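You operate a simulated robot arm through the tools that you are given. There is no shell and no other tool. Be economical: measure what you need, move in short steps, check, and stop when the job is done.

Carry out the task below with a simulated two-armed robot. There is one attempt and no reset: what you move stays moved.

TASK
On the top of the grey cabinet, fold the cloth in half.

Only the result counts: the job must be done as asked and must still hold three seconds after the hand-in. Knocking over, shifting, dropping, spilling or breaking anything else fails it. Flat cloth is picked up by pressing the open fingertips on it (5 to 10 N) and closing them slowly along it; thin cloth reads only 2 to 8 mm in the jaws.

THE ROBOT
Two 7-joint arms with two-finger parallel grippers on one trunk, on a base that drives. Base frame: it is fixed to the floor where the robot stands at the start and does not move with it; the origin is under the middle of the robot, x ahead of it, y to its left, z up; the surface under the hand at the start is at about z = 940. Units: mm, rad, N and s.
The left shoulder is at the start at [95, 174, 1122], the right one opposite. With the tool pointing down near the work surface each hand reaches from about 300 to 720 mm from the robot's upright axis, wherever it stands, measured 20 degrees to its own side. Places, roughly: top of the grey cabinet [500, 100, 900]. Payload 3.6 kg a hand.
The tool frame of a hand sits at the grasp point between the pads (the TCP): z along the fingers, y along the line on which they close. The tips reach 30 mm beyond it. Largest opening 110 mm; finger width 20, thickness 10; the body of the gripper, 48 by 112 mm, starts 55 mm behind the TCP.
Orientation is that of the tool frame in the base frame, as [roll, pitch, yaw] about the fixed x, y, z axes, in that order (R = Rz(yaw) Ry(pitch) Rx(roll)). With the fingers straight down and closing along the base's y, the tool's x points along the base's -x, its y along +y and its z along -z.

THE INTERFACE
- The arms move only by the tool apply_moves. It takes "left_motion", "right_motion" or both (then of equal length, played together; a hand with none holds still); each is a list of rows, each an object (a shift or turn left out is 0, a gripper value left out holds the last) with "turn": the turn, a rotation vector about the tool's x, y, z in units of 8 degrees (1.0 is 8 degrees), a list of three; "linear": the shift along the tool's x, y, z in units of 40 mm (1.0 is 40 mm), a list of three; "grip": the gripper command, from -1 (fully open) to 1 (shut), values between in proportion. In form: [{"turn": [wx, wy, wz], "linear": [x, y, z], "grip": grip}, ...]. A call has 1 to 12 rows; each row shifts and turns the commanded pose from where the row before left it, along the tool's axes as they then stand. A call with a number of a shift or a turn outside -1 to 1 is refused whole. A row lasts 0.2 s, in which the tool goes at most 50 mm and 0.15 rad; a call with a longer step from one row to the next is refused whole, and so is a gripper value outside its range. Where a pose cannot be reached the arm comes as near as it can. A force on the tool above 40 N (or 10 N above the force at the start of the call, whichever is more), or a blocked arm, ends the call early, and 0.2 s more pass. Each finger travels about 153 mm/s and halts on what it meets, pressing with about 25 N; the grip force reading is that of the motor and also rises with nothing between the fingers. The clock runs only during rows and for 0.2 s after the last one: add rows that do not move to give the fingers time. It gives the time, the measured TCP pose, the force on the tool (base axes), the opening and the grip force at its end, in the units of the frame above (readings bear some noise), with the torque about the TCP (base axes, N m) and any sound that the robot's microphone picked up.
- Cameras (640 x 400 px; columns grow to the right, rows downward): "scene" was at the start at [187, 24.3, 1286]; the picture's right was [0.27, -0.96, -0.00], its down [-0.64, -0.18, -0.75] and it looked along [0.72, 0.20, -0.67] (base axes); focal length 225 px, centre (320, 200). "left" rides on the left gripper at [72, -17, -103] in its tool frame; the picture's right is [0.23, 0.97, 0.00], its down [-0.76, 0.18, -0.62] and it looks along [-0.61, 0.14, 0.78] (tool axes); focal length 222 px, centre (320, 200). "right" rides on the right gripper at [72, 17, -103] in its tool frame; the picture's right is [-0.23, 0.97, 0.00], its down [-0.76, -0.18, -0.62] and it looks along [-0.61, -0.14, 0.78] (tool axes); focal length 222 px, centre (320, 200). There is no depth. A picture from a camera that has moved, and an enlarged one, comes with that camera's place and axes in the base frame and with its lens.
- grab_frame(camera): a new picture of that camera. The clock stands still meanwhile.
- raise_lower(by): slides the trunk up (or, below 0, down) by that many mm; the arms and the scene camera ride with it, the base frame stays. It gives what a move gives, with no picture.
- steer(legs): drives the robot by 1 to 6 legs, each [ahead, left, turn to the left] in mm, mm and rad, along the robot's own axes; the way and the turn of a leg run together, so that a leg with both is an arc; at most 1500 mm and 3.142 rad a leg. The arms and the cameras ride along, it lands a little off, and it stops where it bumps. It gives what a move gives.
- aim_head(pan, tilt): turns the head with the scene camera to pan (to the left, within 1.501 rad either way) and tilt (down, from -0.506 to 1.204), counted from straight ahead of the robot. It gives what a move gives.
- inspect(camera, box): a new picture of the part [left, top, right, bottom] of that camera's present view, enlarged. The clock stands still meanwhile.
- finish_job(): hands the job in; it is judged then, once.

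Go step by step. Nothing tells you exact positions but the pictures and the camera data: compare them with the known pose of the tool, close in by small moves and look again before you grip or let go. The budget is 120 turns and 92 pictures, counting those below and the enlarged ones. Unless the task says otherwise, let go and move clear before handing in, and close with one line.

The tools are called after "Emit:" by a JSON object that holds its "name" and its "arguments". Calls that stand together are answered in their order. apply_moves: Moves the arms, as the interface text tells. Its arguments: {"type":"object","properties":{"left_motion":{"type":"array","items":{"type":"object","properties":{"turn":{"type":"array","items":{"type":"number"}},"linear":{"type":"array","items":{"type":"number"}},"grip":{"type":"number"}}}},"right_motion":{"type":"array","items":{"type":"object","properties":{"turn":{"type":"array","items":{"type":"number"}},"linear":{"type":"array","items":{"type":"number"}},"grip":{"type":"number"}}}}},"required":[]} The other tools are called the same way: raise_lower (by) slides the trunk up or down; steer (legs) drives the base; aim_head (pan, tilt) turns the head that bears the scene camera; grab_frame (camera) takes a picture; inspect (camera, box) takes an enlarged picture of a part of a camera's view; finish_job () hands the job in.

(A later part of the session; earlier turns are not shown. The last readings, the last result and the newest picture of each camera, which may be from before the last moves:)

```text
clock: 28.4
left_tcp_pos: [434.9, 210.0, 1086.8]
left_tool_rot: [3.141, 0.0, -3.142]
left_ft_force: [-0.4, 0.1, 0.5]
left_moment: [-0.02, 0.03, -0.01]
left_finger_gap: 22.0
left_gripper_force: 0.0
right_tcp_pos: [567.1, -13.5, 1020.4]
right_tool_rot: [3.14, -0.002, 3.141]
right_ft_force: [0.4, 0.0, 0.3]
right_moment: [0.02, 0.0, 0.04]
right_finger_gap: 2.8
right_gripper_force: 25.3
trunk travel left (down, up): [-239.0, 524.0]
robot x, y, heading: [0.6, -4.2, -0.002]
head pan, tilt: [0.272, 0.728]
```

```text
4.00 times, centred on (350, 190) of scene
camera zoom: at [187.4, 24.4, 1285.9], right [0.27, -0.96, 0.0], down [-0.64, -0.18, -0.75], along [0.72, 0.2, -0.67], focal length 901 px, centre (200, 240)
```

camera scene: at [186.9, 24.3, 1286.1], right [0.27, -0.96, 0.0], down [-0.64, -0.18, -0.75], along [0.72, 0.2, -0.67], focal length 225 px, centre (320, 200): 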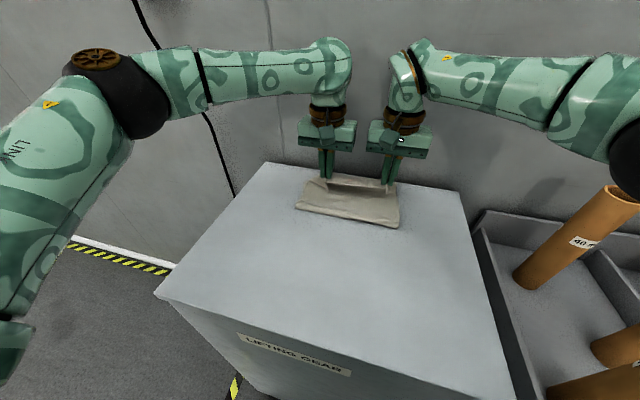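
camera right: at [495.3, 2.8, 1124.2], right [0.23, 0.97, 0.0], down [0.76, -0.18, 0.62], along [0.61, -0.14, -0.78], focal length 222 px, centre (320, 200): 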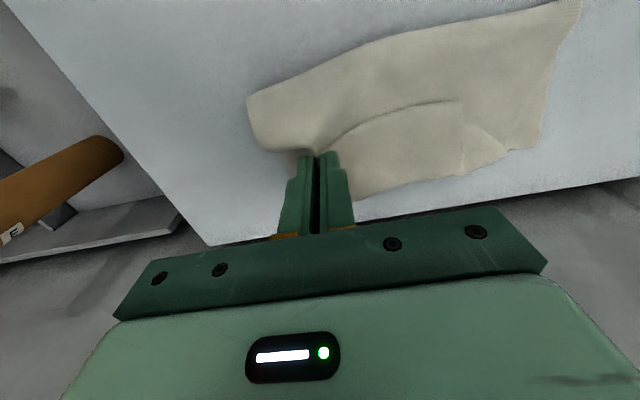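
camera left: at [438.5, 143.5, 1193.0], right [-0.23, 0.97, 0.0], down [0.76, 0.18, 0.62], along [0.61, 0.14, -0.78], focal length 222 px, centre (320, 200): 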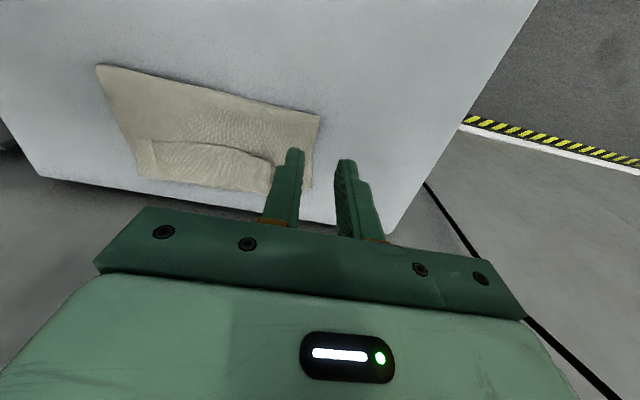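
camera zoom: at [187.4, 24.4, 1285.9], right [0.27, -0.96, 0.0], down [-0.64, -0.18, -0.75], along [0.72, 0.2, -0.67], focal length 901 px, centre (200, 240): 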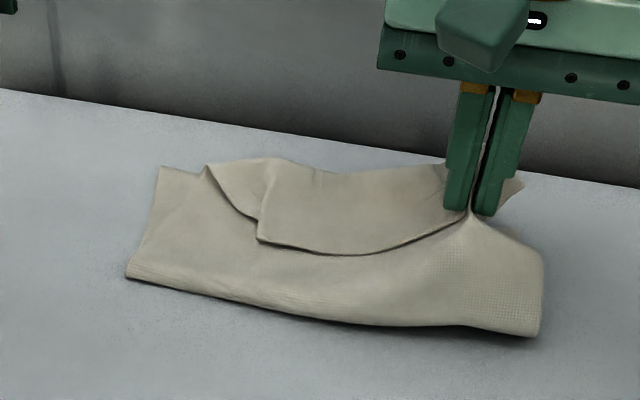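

The jaws hold the flap and the top layer together. Carrying both back toward me still unfolds the main fold, so I'll lay them down around x ≈ 432.

Emit:
{"name": "apply_moves", "arguments": {"right_motion": [{"linear": [0.45, 0, -0.35]}, {"linear": [0.45, 0, -0.25]}, {"linear": [0.5, 0, 0]}, {"linear": [0.5, 0, 0.1]}, {"linear": [0.4, 0, 0.25]}, {"linear": [0.4, 0, 0.3]}, {"linear": [0.4, 0, 0.4]}, {"linear": [0.3, 0, 0.4]}, {"linear": [0.1, 0, 0.2]}, {}]}}

Emit:
{"name": "grab_frame", "arguments": {"camera": "scene"}}

Emit:
{"name": "grab_frame", "arguments": {"camera": "right"}}

```text
clock: 30.6
left_tcp_pos: [433.6, 210.0, 1087.0]
left_tool_rot: [3.141, -0.001, 3.141]
left_ft_force: [-0.1, 0.3, -0.1]
left_moment: [-0.02, 0.01, 0.0]
left_finger_gap: 22.1
left_gripper_force: 0.1
right_tcp_pos: [427.6, -14.3, 978.5]
right_tool_rot: [3.141, -0.001, -3.141]
right_ft_force: [0.0, 0.8, 1.7]
right_moment: [0.01, 0.04, 0.01]
right_finger_gap: 2.9
right_gripper_force: 25.8
trunk travel left (down, up): [-239.0, 524.0]
robot x, y, heading: [-0.9, -2.7, -0.001]
head pan, tilt: [0.272, 0.728]
```

```text
57 pictures are left
camera scene: at [186.8, 24.3, 1286.1], right [0.27, -0.96, 0.0], down [-0.64, -0.18, -0.75], along [0.72, 0.2, -0.67], focal length 225 px, centre (320, 200)
```

scene: 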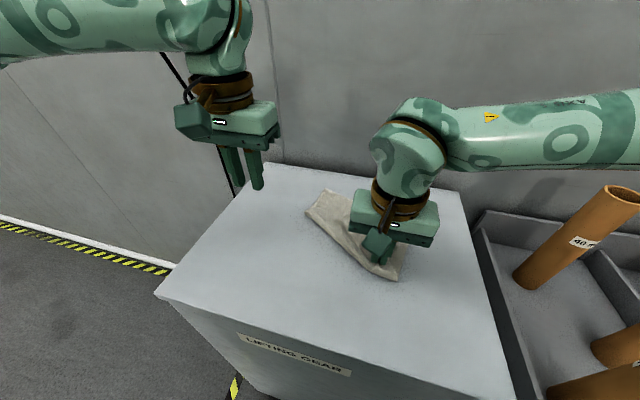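

```text
56 pictures are left
camera right: at [354.1, 2.2, 1082.9], right [0.23, 0.97, 0.0], down [0.76, -0.18, 0.62], along [0.61, -0.14, -0.78], focal length 222 px, centre (320, 200)
```

right: 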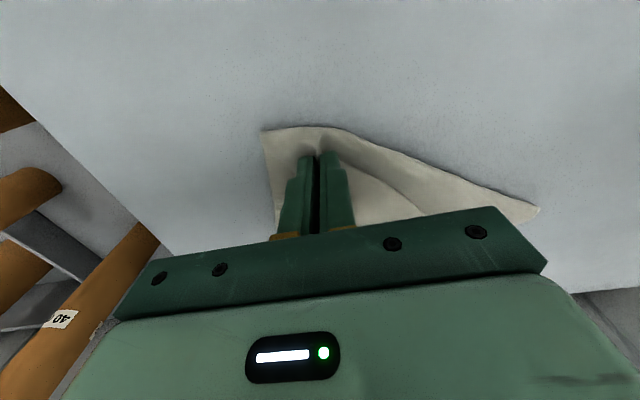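

I'll release and move clear to view the cloth.

Emit:
{"name": "apply_moves", "arguments": {"right_motion": [{"linear": [0, 0, 0.1]}, {"grip": 0.85}, {"grip": 0.7}, {"grip": 0.55}, {"grip": 0.55}, {"linear": [0, 0, -0.5]}, {"linear": [0, 0, -0.8]}, {"linear": [0, -0.6, -0.8]}, {"linear": [0, -0.9, -0.5]}, {"linear": [0, -0.9, 0]}]}}

Emit:
{"name": "inspect", "arguments": {"camera": "scene", "box": [240, 150, 440, 330]}}

Emit:
{"name": "grab_frame", "arguments": {"camera": "left"}}

```text
clock: 32.8
left_tcp_pos: [434.7, 210.9, 1087.4]
left_tool_rot: [-3.141, -0.001, 3.141]
left_ft_force: [0.3, -0.4, 0.2]
left_moment: [-0.03, 0.01, -0.05]
left_finger_gap: 21.9
left_gripper_force: 0.0
right_tcp_pos: [425.7, -112.1, 1077.4]
right_tool_rot: [3.14, -0.001, 3.141]
right_ft_force: [0.3, -0.6, 0.7]
right_moment: [0.01, 0.02, 0.01]
right_finger_gap: 24.9
right_gripper_force: 0.1
trunk travel left (down, up): [-239.0, 524.0]
robot x, y, heading: [-1.8, -0.5, 0.001]
head pan, tilt: [0.272, 0.728]
```

```text
2.22 times, centred on (340, 240) of scene
camera zoom: at [186.9, 23.2, 1286.0], right [0.27, -0.96, 0.0], down [-0.64, -0.18, -0.75], along [0.72, 0.2, -0.67], focal length 500 px, centre (276, 111)
```

zoom: 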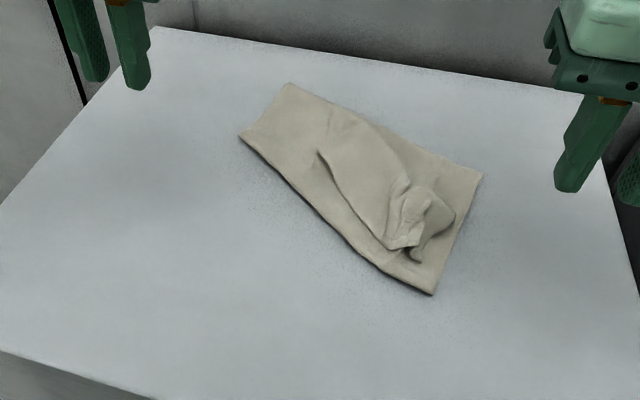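

```text
54 pictures are left
camera left: at [362.4, 191.0, 1191.4], right [-0.23, 0.97, 0.0], down [0.76, 0.18, 0.62], along [0.61, 0.14, -0.78], focal length 222 px, centre (320, 200)
```

left: 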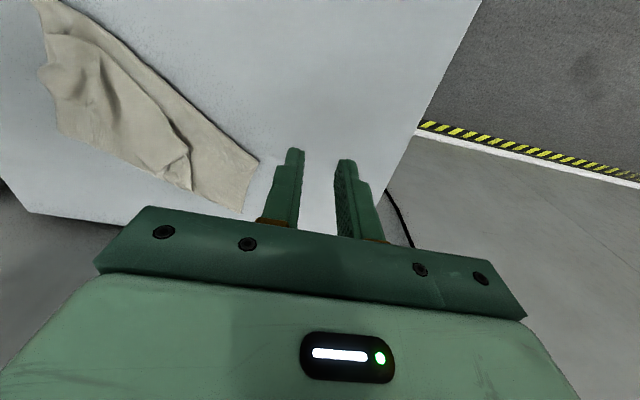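

The whole packet slid instead of unfolding, because all the layers were pinched. A crumple of the flap now stands up, so I'll take a closer look to pinch only that.

Emit:
{"name": "inspect", "arguments": {"camera": "scene", "box": [310, 180, 400, 240]}}

Emit:
{"name": "grab_frame", "arguments": {"camera": "right"}}

```text
6.67 times, centred on (355, 210) of scene
camera zoom: at [186.9, 23.2, 1286.0], right [0.27, -0.96, 0.0], down [-0.64, -0.18, -0.75], along [0.72, 0.2, -0.67], focal length 1501 px, centre (87, 133)
```

zoom: 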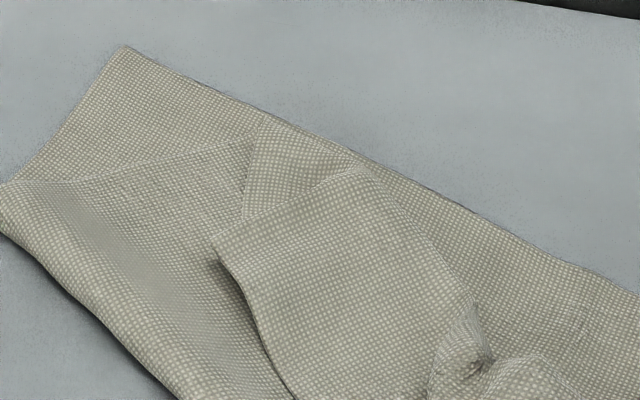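

```text
52 pictures are left
camera right: at [354.0, -95.9, 1180.9], right [0.23, 0.97, 0.0], down [0.76, -0.18, 0.62], along [0.61, -0.14, -0.78], focal length 222 px, centre (320, 200)
```

right: 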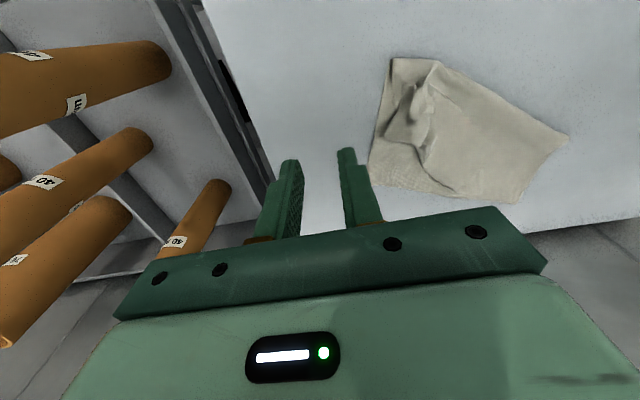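

I'll pinch the standing crumple around (442, −12), keeping the tips about 5 mm above the table.

Emit:
{"name": "apply_moves", "arguments": {"right_motion": [{"linear": [-0.2, 0.8, 0], "grip": 0.5}, {"linear": [-0.2, 0.85, 0]}, {"linear": [0, 0.85, 0.5]}, {"linear": [0, 0, 0.8]}, {"linear": [0, 0, 0.7]}, {}]}}

Emit:
{"name": "grab_frame", "arguments": {"camera": "right"}}

Emit:
{"name": "inspect", "arguments": {"camera": "scene", "box": [290, 160, 450, 300]}}

```text
clock: 34.2
left_tcp_pos: [434.8, 211.1, 1087.8]
left_tool_rot: [-3.14, -0.001, -3.141]
left_ft_force: [-0.2, -0.4, 0.2]
left_moment: [0.0, -0.03, 0.04]
left_finger_gap: 22.1
left_gripper_force: 0.1
right_tcp_pos: [441.9, -11.1, 998.8]
right_tool_rot: [-3.141, -0.001, -3.14]
right_ft_force: [0.1, 0.1, 0.0]
right_moment: [0.0, -0.03, 0.0]
right_finger_gap: 27.4
right_gripper_force: 0.2
trunk travel left (down, up): [-239.0, 524.0]
robot x, y, heading: [1.7, -0.2, 0.001]
head pan, tilt: [0.272, 0.728]
```

```text
51 pictures are left
camera right: at [369.6, 5.8, 1102.8], right [0.23, 0.97, 0.0], down [0.76, -0.18, 0.62], along [0.61, -0.14, -0.78], focal length 222 px, centre (320, 200)
```

right: 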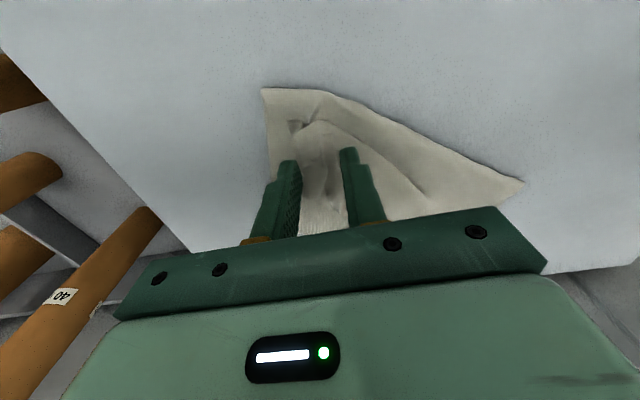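

```text
2.86 times, centred on (370, 230) of scene
camera zoom: at [186.8, 24.1, 1286.1], right [0.27, -0.96, 0.0], down [-0.64, -0.18, -0.75], along [0.72, 0.2, -0.67], focal length 643 px, centre (177, 114)
```

zoom: 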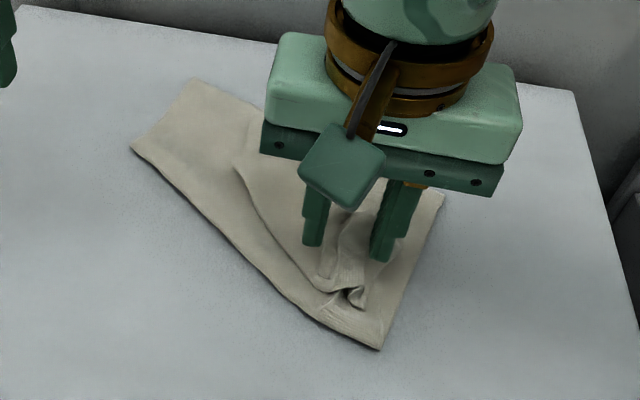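

Emit:
{"name": "apply_moves", "arguments": {"right_motion": [{"linear": [0.1, 0, 0.3]}, {"linear": [0, 0, 0.22]}, {"grip": 0.65}, {"grip": 0.8}, {"grip": 0.9}, {"grip": 1.0}, {}, {}, {"linear": [0, 0, -0.4]}, {"linear": [0, 0, -0.5]}, {"linear": [0, 0, -0.6]}, {}]}}

Emit:
{"name": "grab_frame", "arguments": {"camera": "right"}}

Emit:
{"name": "inspect", "arguments": {"camera": "scene", "box": [290, 160, 450, 300]}}

```text
clock: 36.8
left_tcp_pos: [434.2, 210.3, 1086.8]
left_tool_rot: [3.141, 0.001, 3.141]
left_ft_force: [0.2, -0.7, -1.3]
left_moment: [-0.02, 0.02, 0.01]
left_finger_gap: 22.2
left_gripper_force: 0.0
right_tcp_pos: [439.4, -9.1, 1037.9]
right_tool_rot: [3.141, 0.0, -3.14]
right_ft_force: [0.1, -0.4, 0.1]
right_moment: [0.0, 0.04, 0.01]
right_finger_gap: 4.4
right_gripper_force: 24.5
trunk travel left (down, up): [-239.0, 524.0]
robot x, y, heading: [-3.2, -0.2, -0.004]
head pan, tilt: [0.272, 0.728]
```

```text
49 pictures are left
camera right: at [366.7, 7.2, 1142.7], right [0.23, 0.97, 0.0], down [0.76, -0.18, 0.62], along [0.61, -0.14, -0.78], focal length 222 px, centre (320, 200)
```

right: 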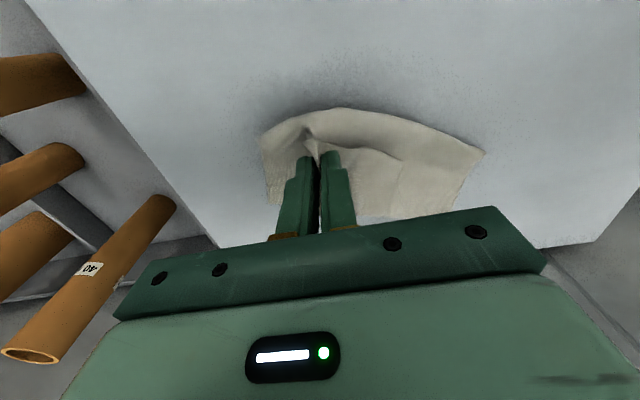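

```text
2.86 times, centred on (370, 230) of scene
camera zoom: at [187.3, 24.2, 1285.9], right [0.27, -0.96, 0.0], down [-0.64, -0.18, -0.75], along [0.72, 0.2, -0.67], focal length 643 px, centre (177, 114)
```

zoom: 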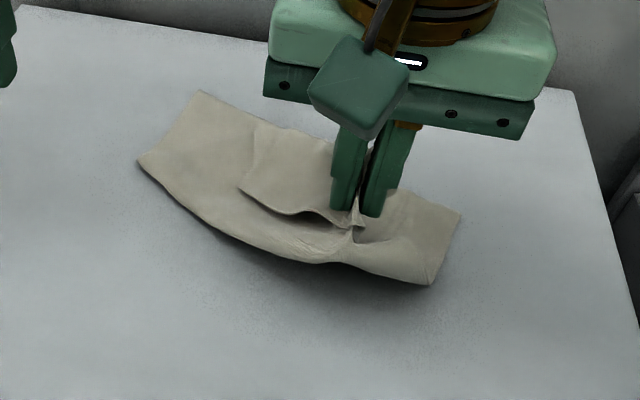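

All the layers came along again. New plan: put it down, grip the two exposed single-layer far corners, lift so the cloth hangs fully open, then lay it down as a gravity fold with the free edge pointing +x, so no curl.

Emit:
{"name": "apply_moves", "arguments": {"right_motion": [{"linear": [-0.3, 0, 0.5]}, {"linear": [-0.3, 0, 0.5]}, {"linear": [-0.2, 0, 0.45]}, {"grip": 0.8}, {"grip": 0.6}, {"grip": 0.4}, {}, {"linear": [0, 0, -0.6]}, {"linear": [0, 0, -0.8]}, {"linear": [0.5, -0.6, -0.8]}, {"linear": [0.8, -0.9, -0.5]}, {"linear": [0.5, -0.9, 0]}]}}

Emit:
{"name": "grab_frame", "arguments": {"camera": "right"}}

Emit:
{"name": "inspect", "arguments": {"camera": "scene", "box": [270, 160, 430, 280]}}

Emit:
{"name": "grab_frame", "arguments": {"camera": "left"}}

```text
refused: row 11 steps farther than a row can; nothing moved
```

```text
47 pictures are left
camera right: at [366.7, 7.2, 1142.7], right [0.23, 0.97, 0.0], down [0.76, -0.18, 0.62], along [0.61, -0.14, -0.78], focal length 222 px, centre (320, 200)
```

right: 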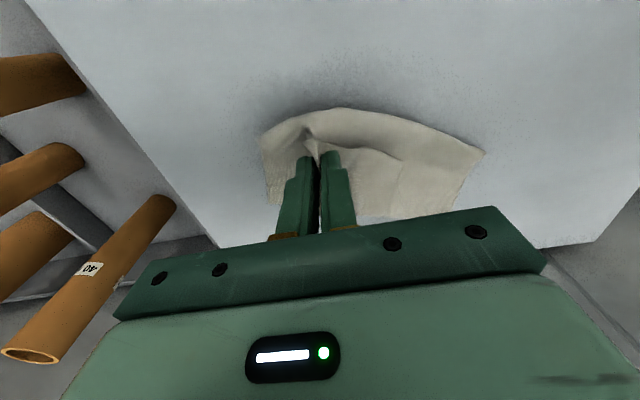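

```text
3.33 times, centred on (350, 220) of scene
camera zoom: at [187.3, 24.2, 1285.9], right [0.27, -0.96, 0.0], down [-0.64, -0.18, -0.75], along [0.72, 0.2, -0.67], focal length 751 px, centre (220, 133)
```

zoom: 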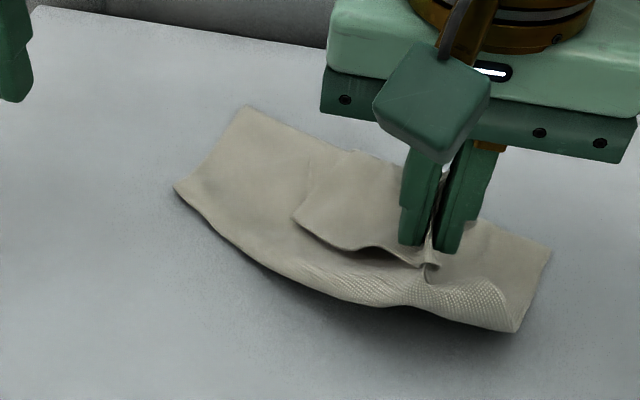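

```text
45 pictures are left
camera left: at [362.9, 191.9, 1191.1], right [-0.23, 0.97, 0.0], down [0.76, 0.18, 0.62], along [0.61, 0.14, -0.78], focal length 222 px, centre (320, 200)
```

left: 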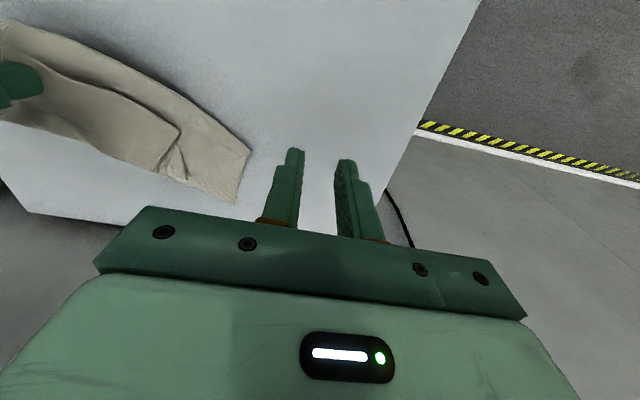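

Emit:
{"name": "apply_moves", "arguments": {"right_motion": [{"linear": [-0.5, 0, 0.5]}, {"linear": [-0.5, 0, 0.5]}, {"linear": [-0.4, 0, 0.45]}, {"grip": 0.8}, {"grip": 0.6}, {"grip": 0.4}, {}, {"linear": [0, 0, -0.6]}, {"linear": [0, 0, -0.8]}, {"linear": [0.4, -0.6, -0.8]}, {"linear": [0.6, -0.9, -0.4]}, {"linear": [0.5, -0.9, 0]}]}}

Emit:
{"name": "inspect", "arguments": {"camera": "scene", "box": [270, 160, 430, 280]}}

```text
clock: 39.4
left_tcp_pos: [434.4, 208.6, 1087.6]
left_tool_rot: [3.141, -0.001, -3.141]
left_ft_force: [-0.1, -0.1, 0.0]
left_moment: [-0.01, 0.0, 0.02]
left_finger_gap: 22.4
left_gripper_force: 0.0
right_tcp_pos: [432.9, -107.1, 1082.6]
right_tool_rot: [3.14, -0.001, 3.141]
right_ft_force: [-1.8, -0.6, -0.1]
right_moment: [0.01, 0.0, -0.01]
right_finger_gap: 33.0
right_gripper_force: 0.1
trunk travel left (down, up): [-239.0, 524.0]
robot x, y, heading: [3.2, -0.3, -0.001]
head pan, tilt: [0.272, 0.728]
```

```text
3.33 times, centred on (350, 220) of scene
camera zoom: at [186.5, 23.1, 1286.1], right [0.27, -0.96, 0.0], down [-0.64, -0.18, -0.75], along [0.72, 0.2, -0.66], focal length 751 px, centre (220, 133)
```

zoom: 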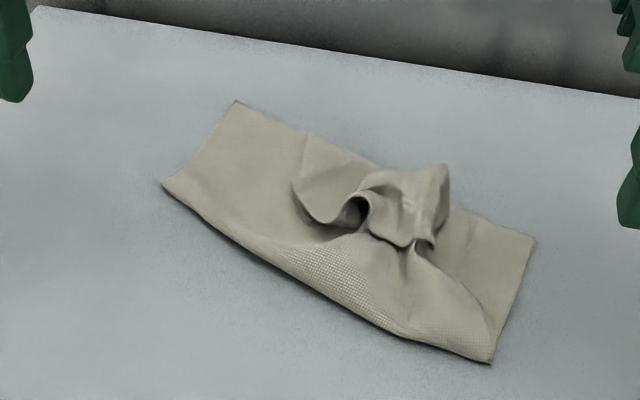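

The far corners are now D ≈ (593, 123) and C ≈ (515, −78), with single-layer cloth around both. I'll bring the hands above them, yawed 21° to match the edge.

Emit:
{"name": "apply_moves", "arguments": {"left_motion": [{"linear": [-0.85, -0.65, 0], "grip": 0.56}, {"linear": [-0.85, -0.65, 0]}, {"linear": [-0.85, -0.65, 0]}, {"linear": [-0.85, -0.65, 0]}, {"linear": [-0.15, -0.07, 0.5], "turn": [0, 0, 0.88]}, {"linear": [0, 0, 0.8], "turn": [0, 0, 0.88]}, {"linear": [0, 0, 0.8], "turn": [0, 0, 0.88]}, {}], "right_motion": [{"linear": [-0.69, 0.44, 0], "grip": 0.56}, {"linear": [-0.69, 0.44, 0]}, {"linear": [-0.7, 0.45, 0]}, {}, {"linear": [0, 0, 0.4], "turn": [0, 0, 0.88]}, {"linear": [0, 0, 0.8], "turn": [0, 0, 0.88]}, {"linear": [0, 0, 0.8], "turn": [0, 0, 0.88]}, {}]}}

Emit:
{"name": "grab_frame", "arguments": {"camera": "left"}}

Emit:
{"name": "grab_frame", "arguments": {"camera": "right"}}

Emit:
{"name": "inspect", "arguments": {"camera": "scene", "box": [270, 140, 430, 260]}}

```text
clock: 41.2
left_tcp_pos: [574.7, 104.0, 1003.7]
left_tool_rot: [-3.139, 0.002, 2.772]
left_ft_force: [-0.1, -0.4, -0.2]
left_moment: [0.0, 0.01, 0.02]
left_finger_gap: 24.3
left_gripper_force: 0.0
right_tcp_pos: [518.8, -53.8, 1004.0]
right_tool_rot: [3.141, 0.0, 2.77]
right_ft_force: [-0.7, 0.7, 0.8]
right_moment: [0.0, -0.01, -0.05]
right_finger_gap: 24.4
right_gripper_force: 0.1
trunk travel left (down, up): [-239.0, 524.0]
robot x, y, heading: [-1.7, 0.7, 0.001]
head pan, tilt: [0.272, 0.728]
```

```text
43 pictures are left
camera left: at [501.9, 113.5, 1107.5], right [0.14, 0.99, 0.0], down [0.77, -0.11, 0.62], along [0.62, -0.09, -0.78], focal length 222 px, centre (320, 200)
```

left: 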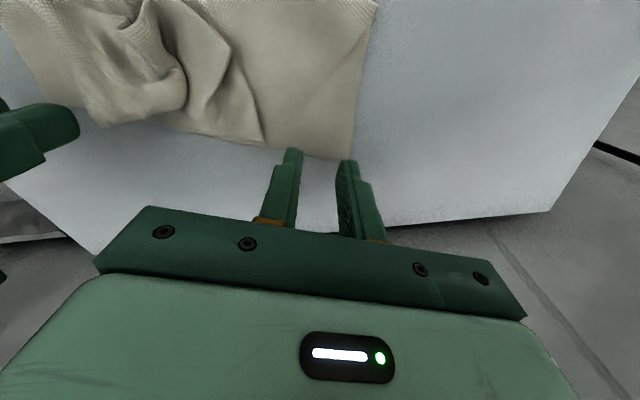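

```text
42 pictures are left
camera right: at [456.2, -12.8, 1108.1], right [0.56, 0.83, 0.0], down [0.65, -0.44, 0.62], along [0.51, -0.35, -0.78], focal length 222 px, centre (320, 200)
```

right: 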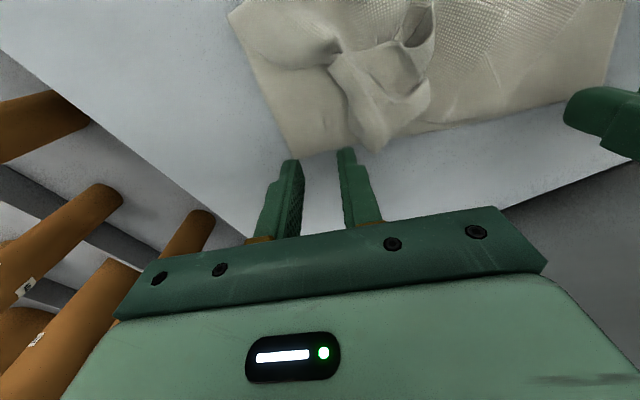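

```text
3.33 times, centred on (350, 200) of scene
camera zoom: at [186.5, 24.0, 1286.2], right [0.27, -0.96, 0.0], down [-0.64, -0.18, -0.75], along [0.72, 0.2, -0.66], focal length 751 px, centre (220, 200)
```

zoom: 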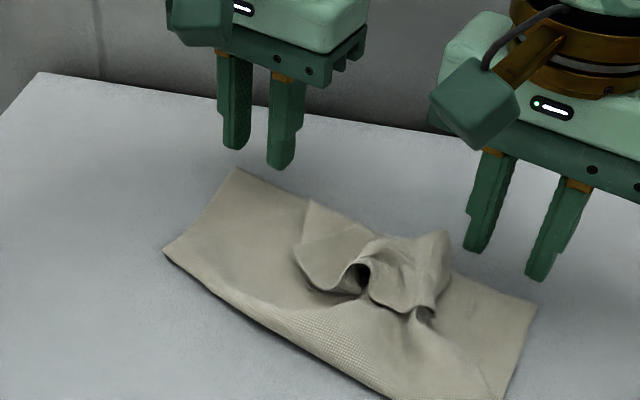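

Emit:
{"name": "apply_moves", "arguments": {"left_motion": [{"linear": [0, 0, 0.35]}, {"linear": [0, 0, 0.2]}, {"linear": [0, 0, 0.12]}, {"linear": [0, 0, 0.05]}, {}], "right_motion": [{"linear": [0.1, -0.15, 0.35], "grip": 0.64}, {"linear": [0, 0, 0.2]}, {"linear": [0, 0, 0.12]}, {"linear": [0, 0, 0.05]}, {}]}}

```text
clock: 42.4
left_tcp_pos: [575.5, 104.2, 973.9]
left_tool_rot: [3.141, 0.0, 2.772]
left_ft_force: [-0.6, 0.1, 0.0]
left_moment: [0.02, -0.02, 0.04]
left_finger_gap: 24.0
left_gripper_force: 0.0
right_tcp_pos: [511.8, -57.8, 974.0]
right_tool_rot: [3.141, -0.002, 2.774]
right_ft_force: [-0.2, 0.4, 0.5]
right_moment: [-0.01, 0.01, -0.01]
right_finger_gap: 19.8
right_gripper_force: 0.0
trunk travel left (down, up): [-239.0, 524.0]
robot x, y, heading: [-0.4, -0.4, 0.0]
head pan, tilt: [0.272, 0.728]
```

Emit:
{"name": "apply_moves", "arguments": {"left_motion": [{"linear": [0, 0, 0.03]}, {"linear": [0, 0, 0.02]}, {}], "right_motion": [{"linear": [0, 0, 0.03]}, {"linear": [0, 0, 0.02]}, {}]}}

```text
clock: 43.2
left_tcp_pos: [576.3, 104.4, 974.0]
left_tool_rot: [3.141, -0.001, 2.775]
left_ft_force: [0.1, 0.5, -0.4]
left_moment: [-0.01, 0.0, -0.01]
left_finger_gap: 24.2
left_gripper_force: 0.1
right_tcp_pos: [512.8, -56.6, 973.4]
right_tool_rot: [-3.139, -0.002, 2.774]
right_ft_force: [0.9, 0.3, -0.4]
right_moment: [0.02, -0.02, -0.03]
right_finger_gap: 19.6
right_gripper_force: 0.0
trunk travel left (down, up): [-239.0, 524.0]
robot x, y, heading: [-0.9, -2.9, -0.0]
head pan, tilt: [0.272, 0.728]
```

Emit:
{"name": "apply_moves", "arguments": {"left_motion": [{"linear": [0, 0, 0.02]}, {"linear": [0, 0, 0.02]}, {}], "right_motion": [{"linear": [0, 0, 0.02]}, {"linear": [0, 0, 0.02]}, {}]}}

```text
clock: 44.0
left_tcp_pos: [575.5, 102.7, 972.2]
left_tool_rot: [3.14, 0.003, 2.773]
left_ft_force: [0.0, -0.3, 1.5]
left_moment: [0.02, -0.04, 0.01]
left_finger_gap: 24.3
left_gripper_force: 0.0
right_tcp_pos: [511.7, -58.6, 972.2]
right_tool_rot: [3.14, 0.002, 2.773]
right_ft_force: [-0.9, 0.3, 5.7]
right_moment: [0.05, 0.06, 0.02]
right_finger_gap: 19.9
right_gripper_force: 0.1
trunk travel left (down, up): [-239.0, 524.0]
robot x, y, heading: [-1.8, -2.5, -0.002]
head pan, tilt: [0.272, 0.728]
```

Emit:
{"name": "apply_moves", "arguments": {"left_motion": [{"linear": [0, 0, 0.02]}, {"grip": 0.62}, {"grip": 0.68}, {"grip": 0.74}, {"grip": 0.8}, {"grip": 0.86}, {"grip": 0.91}, {"grip": 0.96}, {"grip": 1.0}, {}, {}], "right_motion": [{"linear": [0, 0, 0.01]}, {"grip": 0.69}, {"grip": 0.74}, {"grip": 0.79}, {"grip": 0.84}, {"grip": 0.88}, {"grip": 0.92}, {"grip": 0.96}, {"grip": 1.0}, {}, {}]}}

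Emit:
{"name": "inspect", "arguments": {"camera": "scene", "box": [270, 140, 430, 260]}}

```text
clock: 46.4
left_tcp_pos: [575.5, 102.2, 971.3]
left_tool_rot: [-3.14, 0.001, 2.775]
left_ft_force: [1.0, 0.0, 10.2]
left_moment: [0.02, -0.01, 0.01]
left_finger_gap: 1.0
left_gripper_force: 24.4
right_tcp_pos: [511.5, -57.4, 971.5]
right_tool_rot: [-3.142, 0.0, 2.773]
right_ft_force: [1.1, 0.3, 9.2]
right_moment: [-0.03, -0.01, 0.0]
right_finger_gap: 0.0
right_gripper_force: 24.8
trunk travel left (down, up): [-239.0, 524.0]
robot x, y, heading: [1.1, 0.5, -0.002]
head pan, tilt: [0.272, 0.728]
```

```text
3.33 times, centred on (350, 200) of scene
camera zoom: at [185.4, 24.1, 1286.4], right [0.27, -0.96, 0.0], down [-0.64, -0.18, -0.75], along [0.72, 0.2, -0.66], focal length 751 px, centre (220, 200)
```

zoom: 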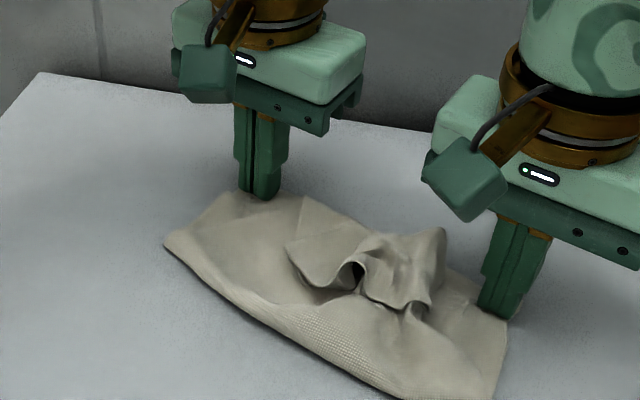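

The grips were too shallow: left 1 mm, right none. I'll reopen wider and retry with a longer closing stroke and a firmer press.

Emit:
{"name": "apply_moves", "arguments": {"left_motion": [{"linear": [0, 0, -0.3]}, {"grip": 0.35}, {}, {}], "right_motion": [{"linear": [0, 0, -0.3]}, {"grip": 0.4}, {}, {}]}}

Emit:
{"name": "grab_frame", "arguments": {"camera": "left"}}

Emit:
{"name": "grab_frame", "arguments": {"camera": "right"}}

```text
clock: 47.4
left_tcp_pos: [577.5, 103.3, 981.9]
left_tool_rot: [-3.14, 0.001, 2.774]
left_ft_force: [0.5, -0.5, 0.8]
left_moment: [-0.02, 0.0, -0.01]
left_finger_gap: 35.7
left_gripper_force: 0.1
right_tcp_pos: [512.0, -57.6, 982.2]
right_tool_rot: [-3.141, -0.002, 2.772]
right_ft_force: [-0.3, -0.1, -0.4]
right_moment: [-0.01, 0.02, -0.01]
right_finger_gap: 32.9
right_gripper_force: 0.1
trunk travel left (down, up): [-239.0, 524.0]
robot x, y, heading: [1.5, 3.0, -0.003]
head pan, tilt: [0.272, 0.728]
```

```text
39 pictures are left
camera left: at [503.5, 112.4, 1086.4], right [0.14, 0.99, 0.0], down [0.77, -0.11, 0.62], along [0.62, -0.09, -0.78], focal length 222 px, centre (320, 200)
```

left: 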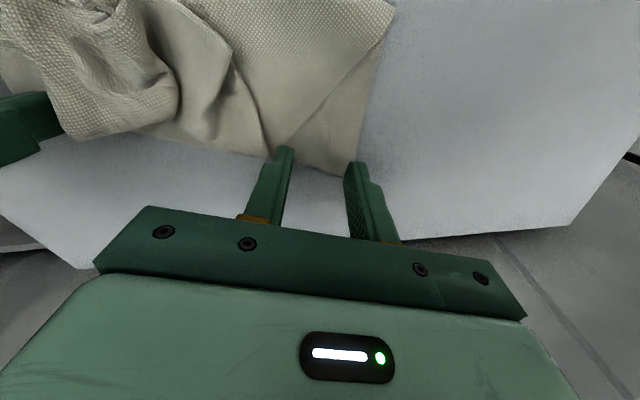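

```text
38 pictures are left
camera right: at [450.8, -15.6, 1086.7], right [0.56, 0.83, 0.0], down [0.65, -0.44, 0.62], along [0.51, -0.35, -0.78], focal length 222 px, centre (320, 200)
```

right: 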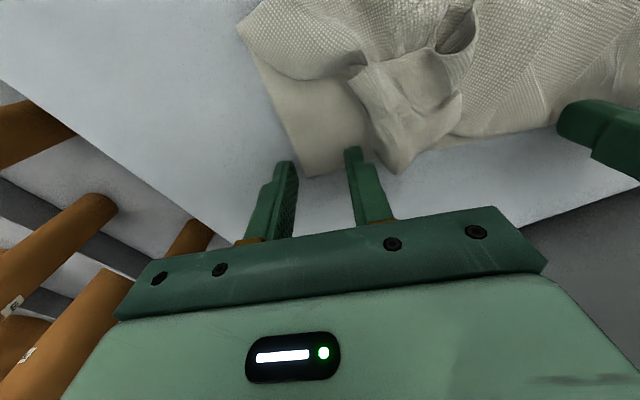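

Emit:
{"name": "apply_moves", "arguments": {"left_motion": [{"linear": [-0.08, 0.0, 0.05], "grip": 0.45}, {"linear": [0, 0, 0.1]}, {"linear": [0, 0, 0.08]}, {"linear": [0, 0, 0.02]}, {}], "right_motion": [{"linear": [-0.12, 0.3, 0.05], "grip": 0.48}, {"linear": [0, 0, 0.1]}, {"linear": [0, 0, 0.08]}, {"linear": [0, 0, 0.02]}, {}]}}

```text
clock: 48.6
left_tcp_pos: [579.0, 103.1, 972.5]
left_tool_rot: [-3.141, 0.002, 2.774]
left_ft_force: [-0.4, -1.2, 1.5]
left_moment: [-0.02, 0.0, -0.01]
left_finger_gap: 30.6
left_gripper_force: 0.0
right_tcp_pos: [520.5, -46.5, 971.6]
right_tool_rot: [-3.141, -0.002, 2.773]
right_ft_force: [-0.4, 0.3, -0.1]
right_moment: [-0.02, 0.0, 0.04]
right_finger_gap: 28.7
right_gripper_force: 0.1
trunk travel left (down, up): [-239.0, 524.0]
robot x, y, heading: [-2.0, -0.9, 0.001]
head pan, tilt: [0.272, 0.728]
```

Emit:
{"name": "apply_moves", "arguments": {"left_motion": [{"linear": [0, 0, 0.03]}, {"linear": [0, 0, 0.0]}, {}], "right_motion": [{"linear": [0, 0, 0.03]}, {"linear": [0, 0, 0.01]}, {}]}}

```text
clock: 49.4
left_tcp_pos: [578.4, 102.3, 971.6]
left_tool_rot: [3.141, 0.001, 2.774]
left_ft_force: [0.3, 0.0, 6.2]
left_moment: [-0.14, 0.07, 0.04]
left_finger_gap: 30.0
left_gripper_force: 0.0
right_tcp_pos: [522.0, -48.4, 972.1]
right_tool_rot: [3.141, -0.001, 2.775]
right_ft_force: [-0.1, 1.2, 4.8]
right_moment: [0.02, -0.01, 0.01]
right_finger_gap: 28.5
right_gripper_force: 0.1
trunk travel left (down, up): [-239.0, 524.0]
robot x, y, heading: [0.7, 2.1, 0.0]
head pan, tilt: [0.272, 0.728]
```

Emit:
{"name": "apply_moves", "arguments": {"left_motion": [{"linear": [0, 0, 0.015]}, {}, {"grip": 0.52}, {"grip": 0.59}, {"grip": 0.66}, {"grip": 0.73}, {"grip": 0.8, "linear": [0, 0, 0.005]}, {"grip": 0.87}, {"grip": 0.94}, {"grip": 1.0}, {}, {}], "right_motion": [{"linear": [0, 0, 0.015]}, {}, {"grip": 0.54}, {"grip": 0.6}, {"grip": 0.66}, {"grip": 0.73}, {"grip": 0.8, "linear": [0, 0, 0.005]}, {"grip": 0.87}, {"grip": 0.94}, {"grip": 1.0}, {}, {}]}}

Emit:
{"name": "inspect", "arguments": {"camera": "scene", "box": [270, 140, 430, 260]}}

```text
clock: 52.0
left_tcp_pos: [577.0, 101.1, 972.3]
left_tool_rot: [-3.14, 0.004, 2.772]
left_ft_force: [1.6, -1.7, 20.7]
left_moment: [-0.09, -0.06, -0.02]
left_finger_gap: 0.2
left_gripper_force: 25.3
right_tcp_pos: [519.9, -47.7, 971.1]
right_tool_rot: [-3.14, 0.0, 2.774]
right_ft_force: [1.3, 2.5, 8.8]
right_moment: [0.03, -0.04, 0.01]
right_finger_gap: 2.3
right_gripper_force: 24.5
trunk travel left (down, up): [-239.0, 524.0]
robot x, y, heading: [-3.1, -3.6, 0.002]
head pan, tilt: [0.272, 0.728]
```

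```text
3.33 times, centred on (350, 200) of scene
camera zoom: at [184.9, 24.2, 1286.5], right [0.27, -0.96, 0.0], down [-0.64, -0.18, -0.75], along [0.72, 0.2, -0.66], focal length 751 px, centre (220, 200)
```

zoom: 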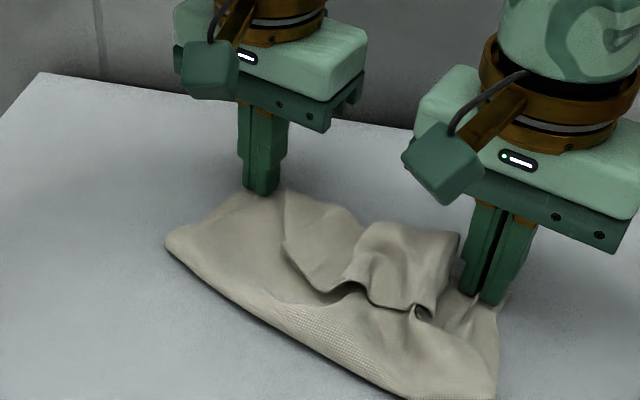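

The right has it; the left slipped off the edge. I'll lift the left, reopen and set it deeper.

Emit:
{"name": "apply_moves", "arguments": {"left_motion": [{"linear": [0, 0, -0.3]}, {"grip": 0.35}, {}, {}]}}

Emit:
{"name": "grab_frame", "arguments": {"camera": "left"}}

```text
clock: 53.0
left_tcp_pos: [577.8, 101.9, 983.5]
left_tool_rot: [3.141, 0.0, 2.773]
left_ft_force: [-0.4, -0.2, 0.6]
left_moment: [0.0, -0.02, -0.03]
left_finger_gap: 35.5
left_gripper_force: 0.2
right_tcp_pos: [520.5, -47.5, 971.8]
right_tool_rot: [3.141, 0.0, 2.772]
right_ft_force: [-2.0, 0.8, 18.5]
right_moment: [-0.08, 0.06, -0.03]
right_finger_gap: 2.1
right_gripper_force: 25.2
trunk travel left (down, up): [-239.0, 524.0]
robot x, y, heading: [0.1, 0.7, 0.003]
head pan, tilt: [0.272, 0.728]
```

```text
36 pictures are left
camera left: at [505.0, 111.2, 1087.5], right [0.14, 0.99, 0.0], down [0.77, -0.11, 0.62], along [0.62, -0.09, -0.78], focal length 222 px, centre (320, 200)
```

left: 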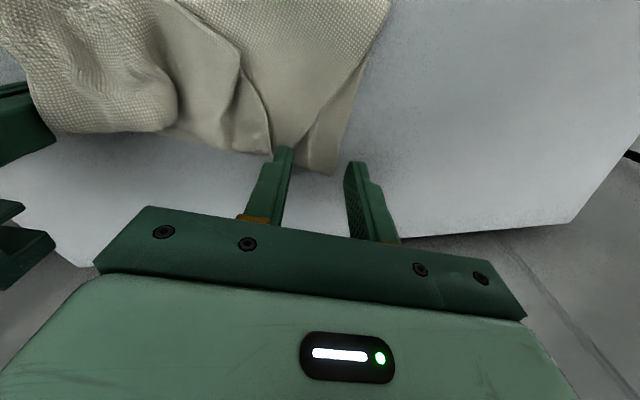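

The left corner is mostly double-layered, so I won't force it. The right hand holds corner C, so I'll clear the left arm, hang the cloth from C to open it out, and re-lay it flat.

Emit:
{"name": "apply_moves", "arguments": {"left_motion": [{"linear": [0, 0, -0.8]}, {"linear": [0, 0, -1]}, {"linear": [0, 0, -1]}, {"linear": [0.8, 0.6, 0]}, {"linear": [0.8, 0.6, 0]}, {"linear": [0.8, 0.6, 0]}, {"linear": [0.8, 0.6, 0]}, {"linear": [0.5, 0.5, 0]}]}}

Emit:
{"name": "apply_moves", "arguments": {"right_motion": [{"linear": [0, 0, -0.4]}, {"linear": [0, 0, -0.6]}, {"linear": [0, 0, -0.8]}, {"linear": [0, 0, -0.8]}, {"linear": [0, 0, -0.8]}, {"linear": [0, 0.2, -0.8]}, {"linear": [0, 0.3, -0.8]}, {"linear": [0.3, 0.4, -0.6]}, {"linear": [0.3, 0.4, -0.6]}, {"linear": [0.3, 0.4, -0.5]}, {}, {}]}}

Emit:
{"name": "grab_frame", "arguments": {"camera": "scene"}}

```text
clock: 54.8
left_tcp_pos: [479.8, 264.5, 1093.5]
left_tool_rot: [-3.141, 0.003, 2.772]
left_ft_force: [-0.3, 0.3, -0.4]
left_moment: [-0.01, -0.01, -0.01]
left_finger_gap: 35.9
left_gripper_force: 0.0
right_tcp_pos: [520.1, -47.1, 970.4]
right_tool_rot: [-3.141, -0.001, 2.774]
right_ft_force: [-0.6, -1.5, 18.9]
right_moment: [-0.03, -0.02, -0.01]
right_finger_gap: 2.1
right_gripper_force: 24.9
trunk travel left (down, up): [-239.0, 524.0]
robot x, y, heading: [3.8, -0.5, -0.001]
head pan, tilt: [0.272, 0.728]
```

```text
clock: 57.4
left_tcp_pos: [481.7, 264.6, 1093.0]
left_tool_rot: [3.141, 0.001, 2.773]
left_ft_force: [0.0, 0.0, 0.5]
left_moment: [-0.03, 0.01, -0.01]
left_finger_gap: 35.9
left_gripper_force: 0.1
right_tcp_pos: [510.6, 27.2, 1239.6]
right_tool_rot: [3.141, 0.0, 2.775]
right_ft_force: [0.0, 0.8, 0.0]
right_moment: [-0.05, 0.02, 0.01]
right_finger_gap: 2.0
right_gripper_force: 24.7
trunk travel left (down, up): [-239.0, 524.0]
robot x, y, heading: [-0.6, -0.5, -0.001]
head pan, tilt: [0.272, 0.728]
```

```text
35 pictures are left
camera scene: at [186.9, 24.8, 1286.0], right [0.27, -0.96, 0.0], down [-0.64, -0.18, -0.75], along [0.72, 0.2, -0.67], focal length 225 px, centre (320, 200)
```

scene: 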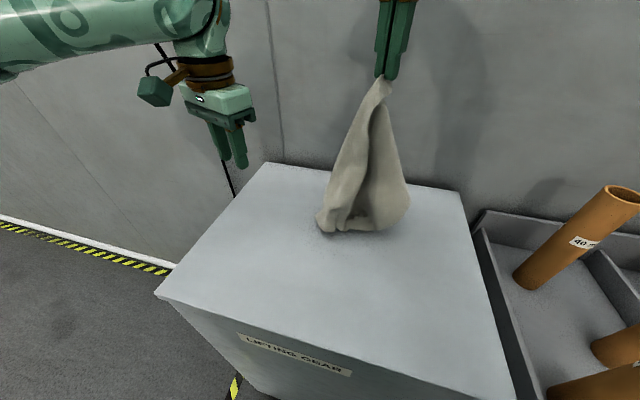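

It hangs open from one corner. I'll raise it further and carry it toward the near-left before laying it out.

Emit:
{"name": "apply_moves", "arguments": {"right_motion": [{"linear": [0, 0, -0.8]}, {"linear": [0, 0, -0.8]}, {"linear": [0.3, 0.3, -0.8]}, {"linear": [0.4, 0.4, -0.4]}, {"linear": [0.4, 0.4, 0]}, {"linear": [0.4, 0.4, 0]}, {"linear": [0.4, 0.4, 0]}, {"linear": [0.4, 0, 0]}, {}, {}, {}, {}]}}

Emit:
{"name": "grab_frame", "arguments": {"camera": "scene"}}

Emit:
{"name": "grab_frame", "arguments": {"camera": "left"}}

```text
clock: 60.0
left_tcp_pos: [481.2, 264.7, 1093.8]
left_tool_rot: [3.141, 0.001, 2.771]
left_ft_force: [0.6, -0.2, 0.6]
left_moment: [0.04, -0.02, -0.02]
left_finger_gap: 35.8
left_gripper_force: 0.2
right_tcp_pos: [404.2, 104.7, 1299.5]
right_tool_rot: [3.141, -0.001, 2.773]
right_ft_force: [-1.8, -0.3, 0.1]
right_moment: [-0.01, 0.01, -0.02]
right_finger_gap: 2.4
right_gripper_force: 25.2
right hand out of reach, approached as far as the arm can: row 1, 2, 3, 4, 6, 7
trunk travel left (down, up): [-239.0, 524.0]
robot x, y, heading: [2.0, 4.8, 0.004]
head pan, tilt: [0.272, 0.728]
```

```text
34 pictures are left
camera scene: at [186.9, 24.4, 1286.0], right [0.27, -0.96, 0.0], down [-0.64, -0.18, -0.75], along [0.72, 0.2, -0.67], focal length 225 px, centre (320, 200)
```

scene: 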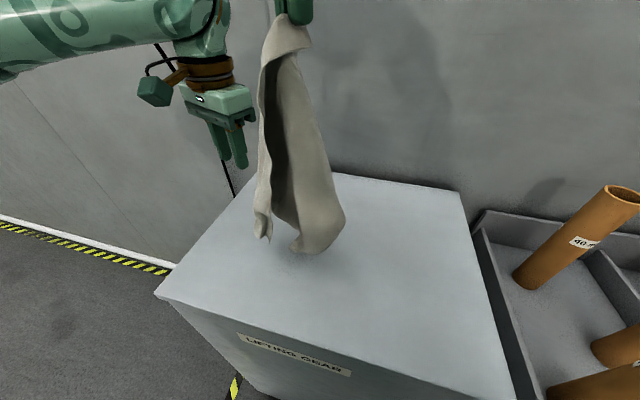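

```text
33 pictures are left
camera left: at [408.2, 273.2, 1197.5], right [0.14, 0.99, 0.0], down [0.77, -0.11, 0.62], along [0.62, -0.09, -0.78], focal length 222 px, centre (320, 200)
```

left: 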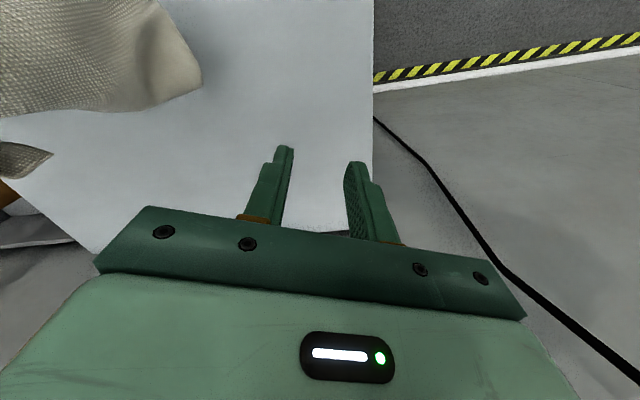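

Fully open now. I'll lower the bottom corner to the near-left of the table, then lay the cloth out toward the far right.

Emit:
{"name": "apply_moves", "arguments": {"right_motion": [{"linear": [0.5, 0.14, 0.4]}, {"linear": [0.5, 0.14, 0.5]}, {"linear": [0, 0, 0.7]}, {}, {}, {}, {}]}}

Emit:
{"name": "apply_moves", "arguments": {"right_motion": [{"linear": [-0.8, -0.24, 0.4]}, {"linear": [-0.8, -0.24, 0.45]}, {"linear": [-0.8, -0.24, 0.45]}, {"linear": [-0.8, -0.24, 0.5]}, {"linear": [-0.75, -0.24, 0.55]}, {"linear": [-0.7, -0.2, 0.65]}, {"linear": [-0.6, -0.18, 0.75]}, {"linear": [-0.6, -0.18, 0.8]}, {"linear": [-0.6, -0.18, 0.8]}, {"linear": [-0.5, -0.18, 0.8]}, {}]}}

Emit:
{"name": "grab_frame", "arguments": {"camera": "scene"}}

```text
clock: 61.6
left_tcp_pos: [481.4, 264.3, 1093.6]
left_tool_rot: [-3.141, -0.002, 2.774]
left_ft_force: [0.6, -0.6, -0.6]
left_moment: [-0.01, 0.03, -0.02]
left_finger_gap: 36.0
left_gripper_force: 0.0
right_tcp_pos: [371.4, 127.9, 1235.7]
right_tool_rot: [-3.142, -0.003, 2.772]
right_ft_force: [0.1, 0.0, -1.2]
right_moment: [-0.01, 0.02, 0.04]
right_finger_gap: 2.2
right_gripper_force: 25.1
trunk travel left (down, up): [-239.0, 524.0]
robot x, y, heading: [2.1, -0.4, 0.001]
head pan, tilt: [0.272, 0.728]
```

```text
clock: 64.0
left_tcp_pos: [479.3, 264.5, 1093.2]
left_tool_rot: [-3.141, 0.0, 2.773]
left_ft_force: [-0.4, 0.7, 0.4]
left_moment: [0.0, -0.02, 0.0]
left_finger_gap: 36.0
left_gripper_force: 0.0
right_tcp_pos: [596.9, -50.5, 988.3]
right_tool_rot: [-3.14, 0.0, 2.774]
right_ft_force: [-0.4, 0.1, -0.3]
right_moment: [-0.02, 0.01, 0.01]
right_finger_gap: 2.0
right_gripper_force: 25.5
trunk travel left (down, up): [-239.0, 524.0]
robot x, y, heading: [1.6, 2.0, -0.001]
head pan, tilt: [0.272, 0.728]
```

```text
32 pictures are left
camera scene: at [186.6, 24.5, 1286.2], right [0.27, -0.96, 0.0], down [-0.64, -0.18, -0.75], along [0.72, 0.2, -0.67], focal length 225 px, centre (320, 200)
```

scene: 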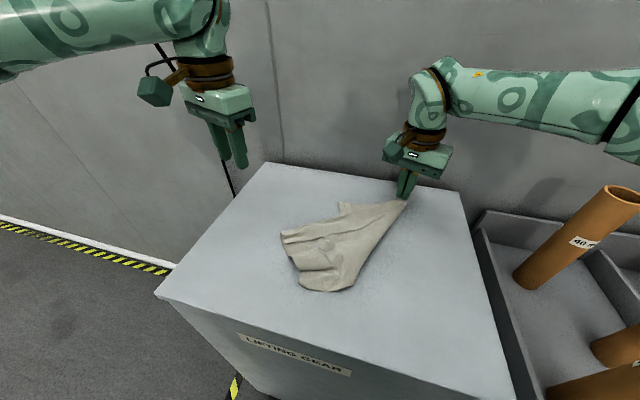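

Emit:
{"name": "inspect", "arguments": {"camera": "scene", "box": [265, 180, 425, 305]}}

Emit:
{"name": "grab_frame", "arguments": {"camera": "left"}}

```text
3.20 times, centred on (345, 242) of scene
camera zoom: at [186.6, 24.5, 1286.2], right [0.27, -0.96, 0.0], down [-0.64, -0.18, -0.75], along [0.72, 0.2, -0.67], focal length 721 px, centre (240, 64)
```

zoom: 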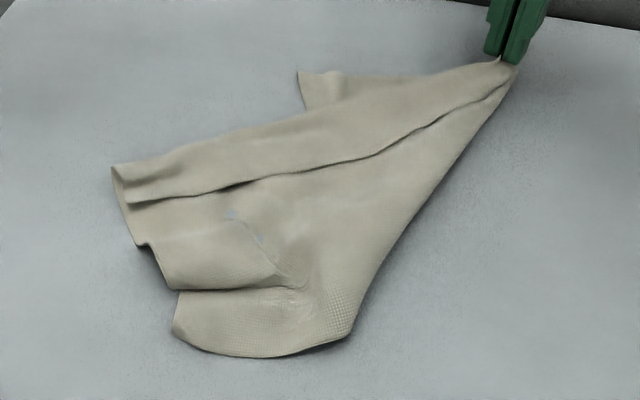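

```text
30 pictures are left
camera left: at [407.9, 273.3, 1197.7], right [0.14, 0.99, 0.0], down [0.77, -0.11, 0.62], along [0.62, -0.09, -0.78], focal length 222 px, centre (320, 200)
```

left: 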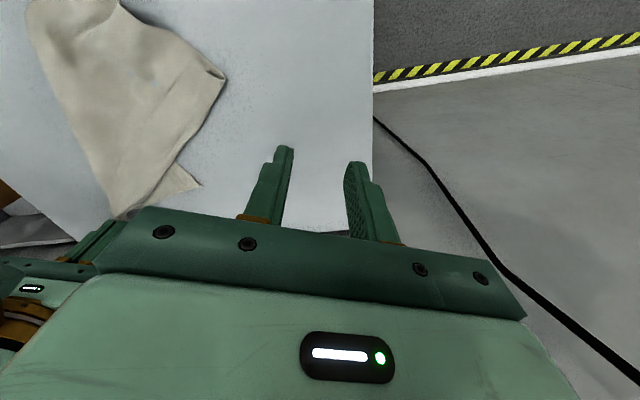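

A single-layer corner D peeks out at about (562, 82), on the same edge as held corner C. I'll pull C to the right to straighten that edge and make room for the left hand.

Emit:
{"name": "apply_moves", "arguments": {"right_motion": [{"linear": [-0.2, -0.3, 0.2]}, {"linear": [-0.2, -0.3, 0]}, {"linear": [-0.2, -0.35, 0]}, {"linear": [-0.2, -0.35, 0]}, {}], "left_motion": [{"turn": [0, 0, -0.9], "linear": [0, 0, 0]}, {"turn": [0, 0, -0.9]}, {"turn": [0, 0, -0.9]}, {"turn": [0, 0, -0.9]}, {"turn": [0, 0, -0.85]}]}}

Emit:
{"name": "inspect", "arguments": {"camera": "scene", "box": [265, 170, 425, 295]}}

Emit:
{"name": "grab_frame", "arguments": {"camera": "left"}}

```text
clock: 65.2
left_tcp_pos: [481.8, 264.8, 1094.7]
left_tool_rot: [-3.14, -0.002, -2.885]
left_ft_force: [-0.1, 0.2, -0.1]
left_moment: [0.0, -0.01, 0.0]
left_finger_gap: 35.9
left_gripper_force: 0.0
right_tcp_pos: [612.6, -111.3, 981.7]
right_tool_rot: [-3.141, -0.003, 2.773]
right_ft_force: [-0.4, 0.2, 0.3]
right_moment: [-0.01, -0.02, 0.01]
right_finger_gap: 1.9
right_gripper_force: 25.2
trunk travel left (down, up): [-239.0, 524.0]
robot x, y, heading: [0.6, -2.5, 0.002]
head pan, tilt: [0.272, 0.728]
```

```text
3.20 times, centred on (345, 232) of scene
camera zoom: at [187.0, 24.5, 1286.0], right [0.27, -0.96, 0.0], down [-0.64, -0.18, -0.75], along [0.72, 0.2, -0.67], focal length 721 px, centre (240, 96)
```

zoom: 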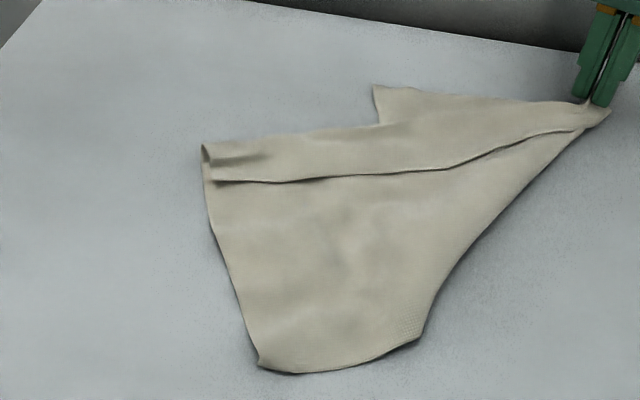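

```text
28 pictures are left
camera left: at [416.7, 228.1, 1198.5], right [-0.47, 0.88, 0.0], down [0.69, 0.37, 0.62], along [0.55, 0.29, -0.78], focal length 222 px, centre (320, 200)
```

left: 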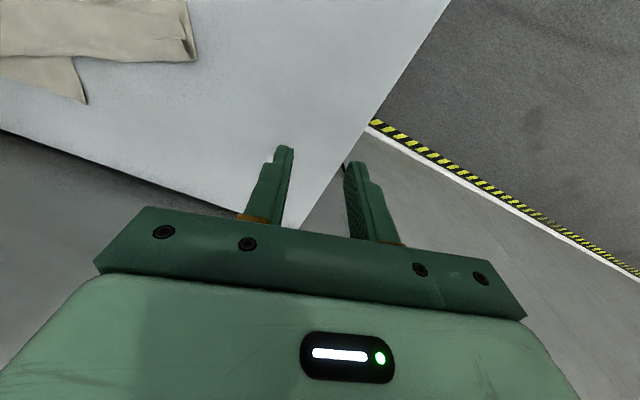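

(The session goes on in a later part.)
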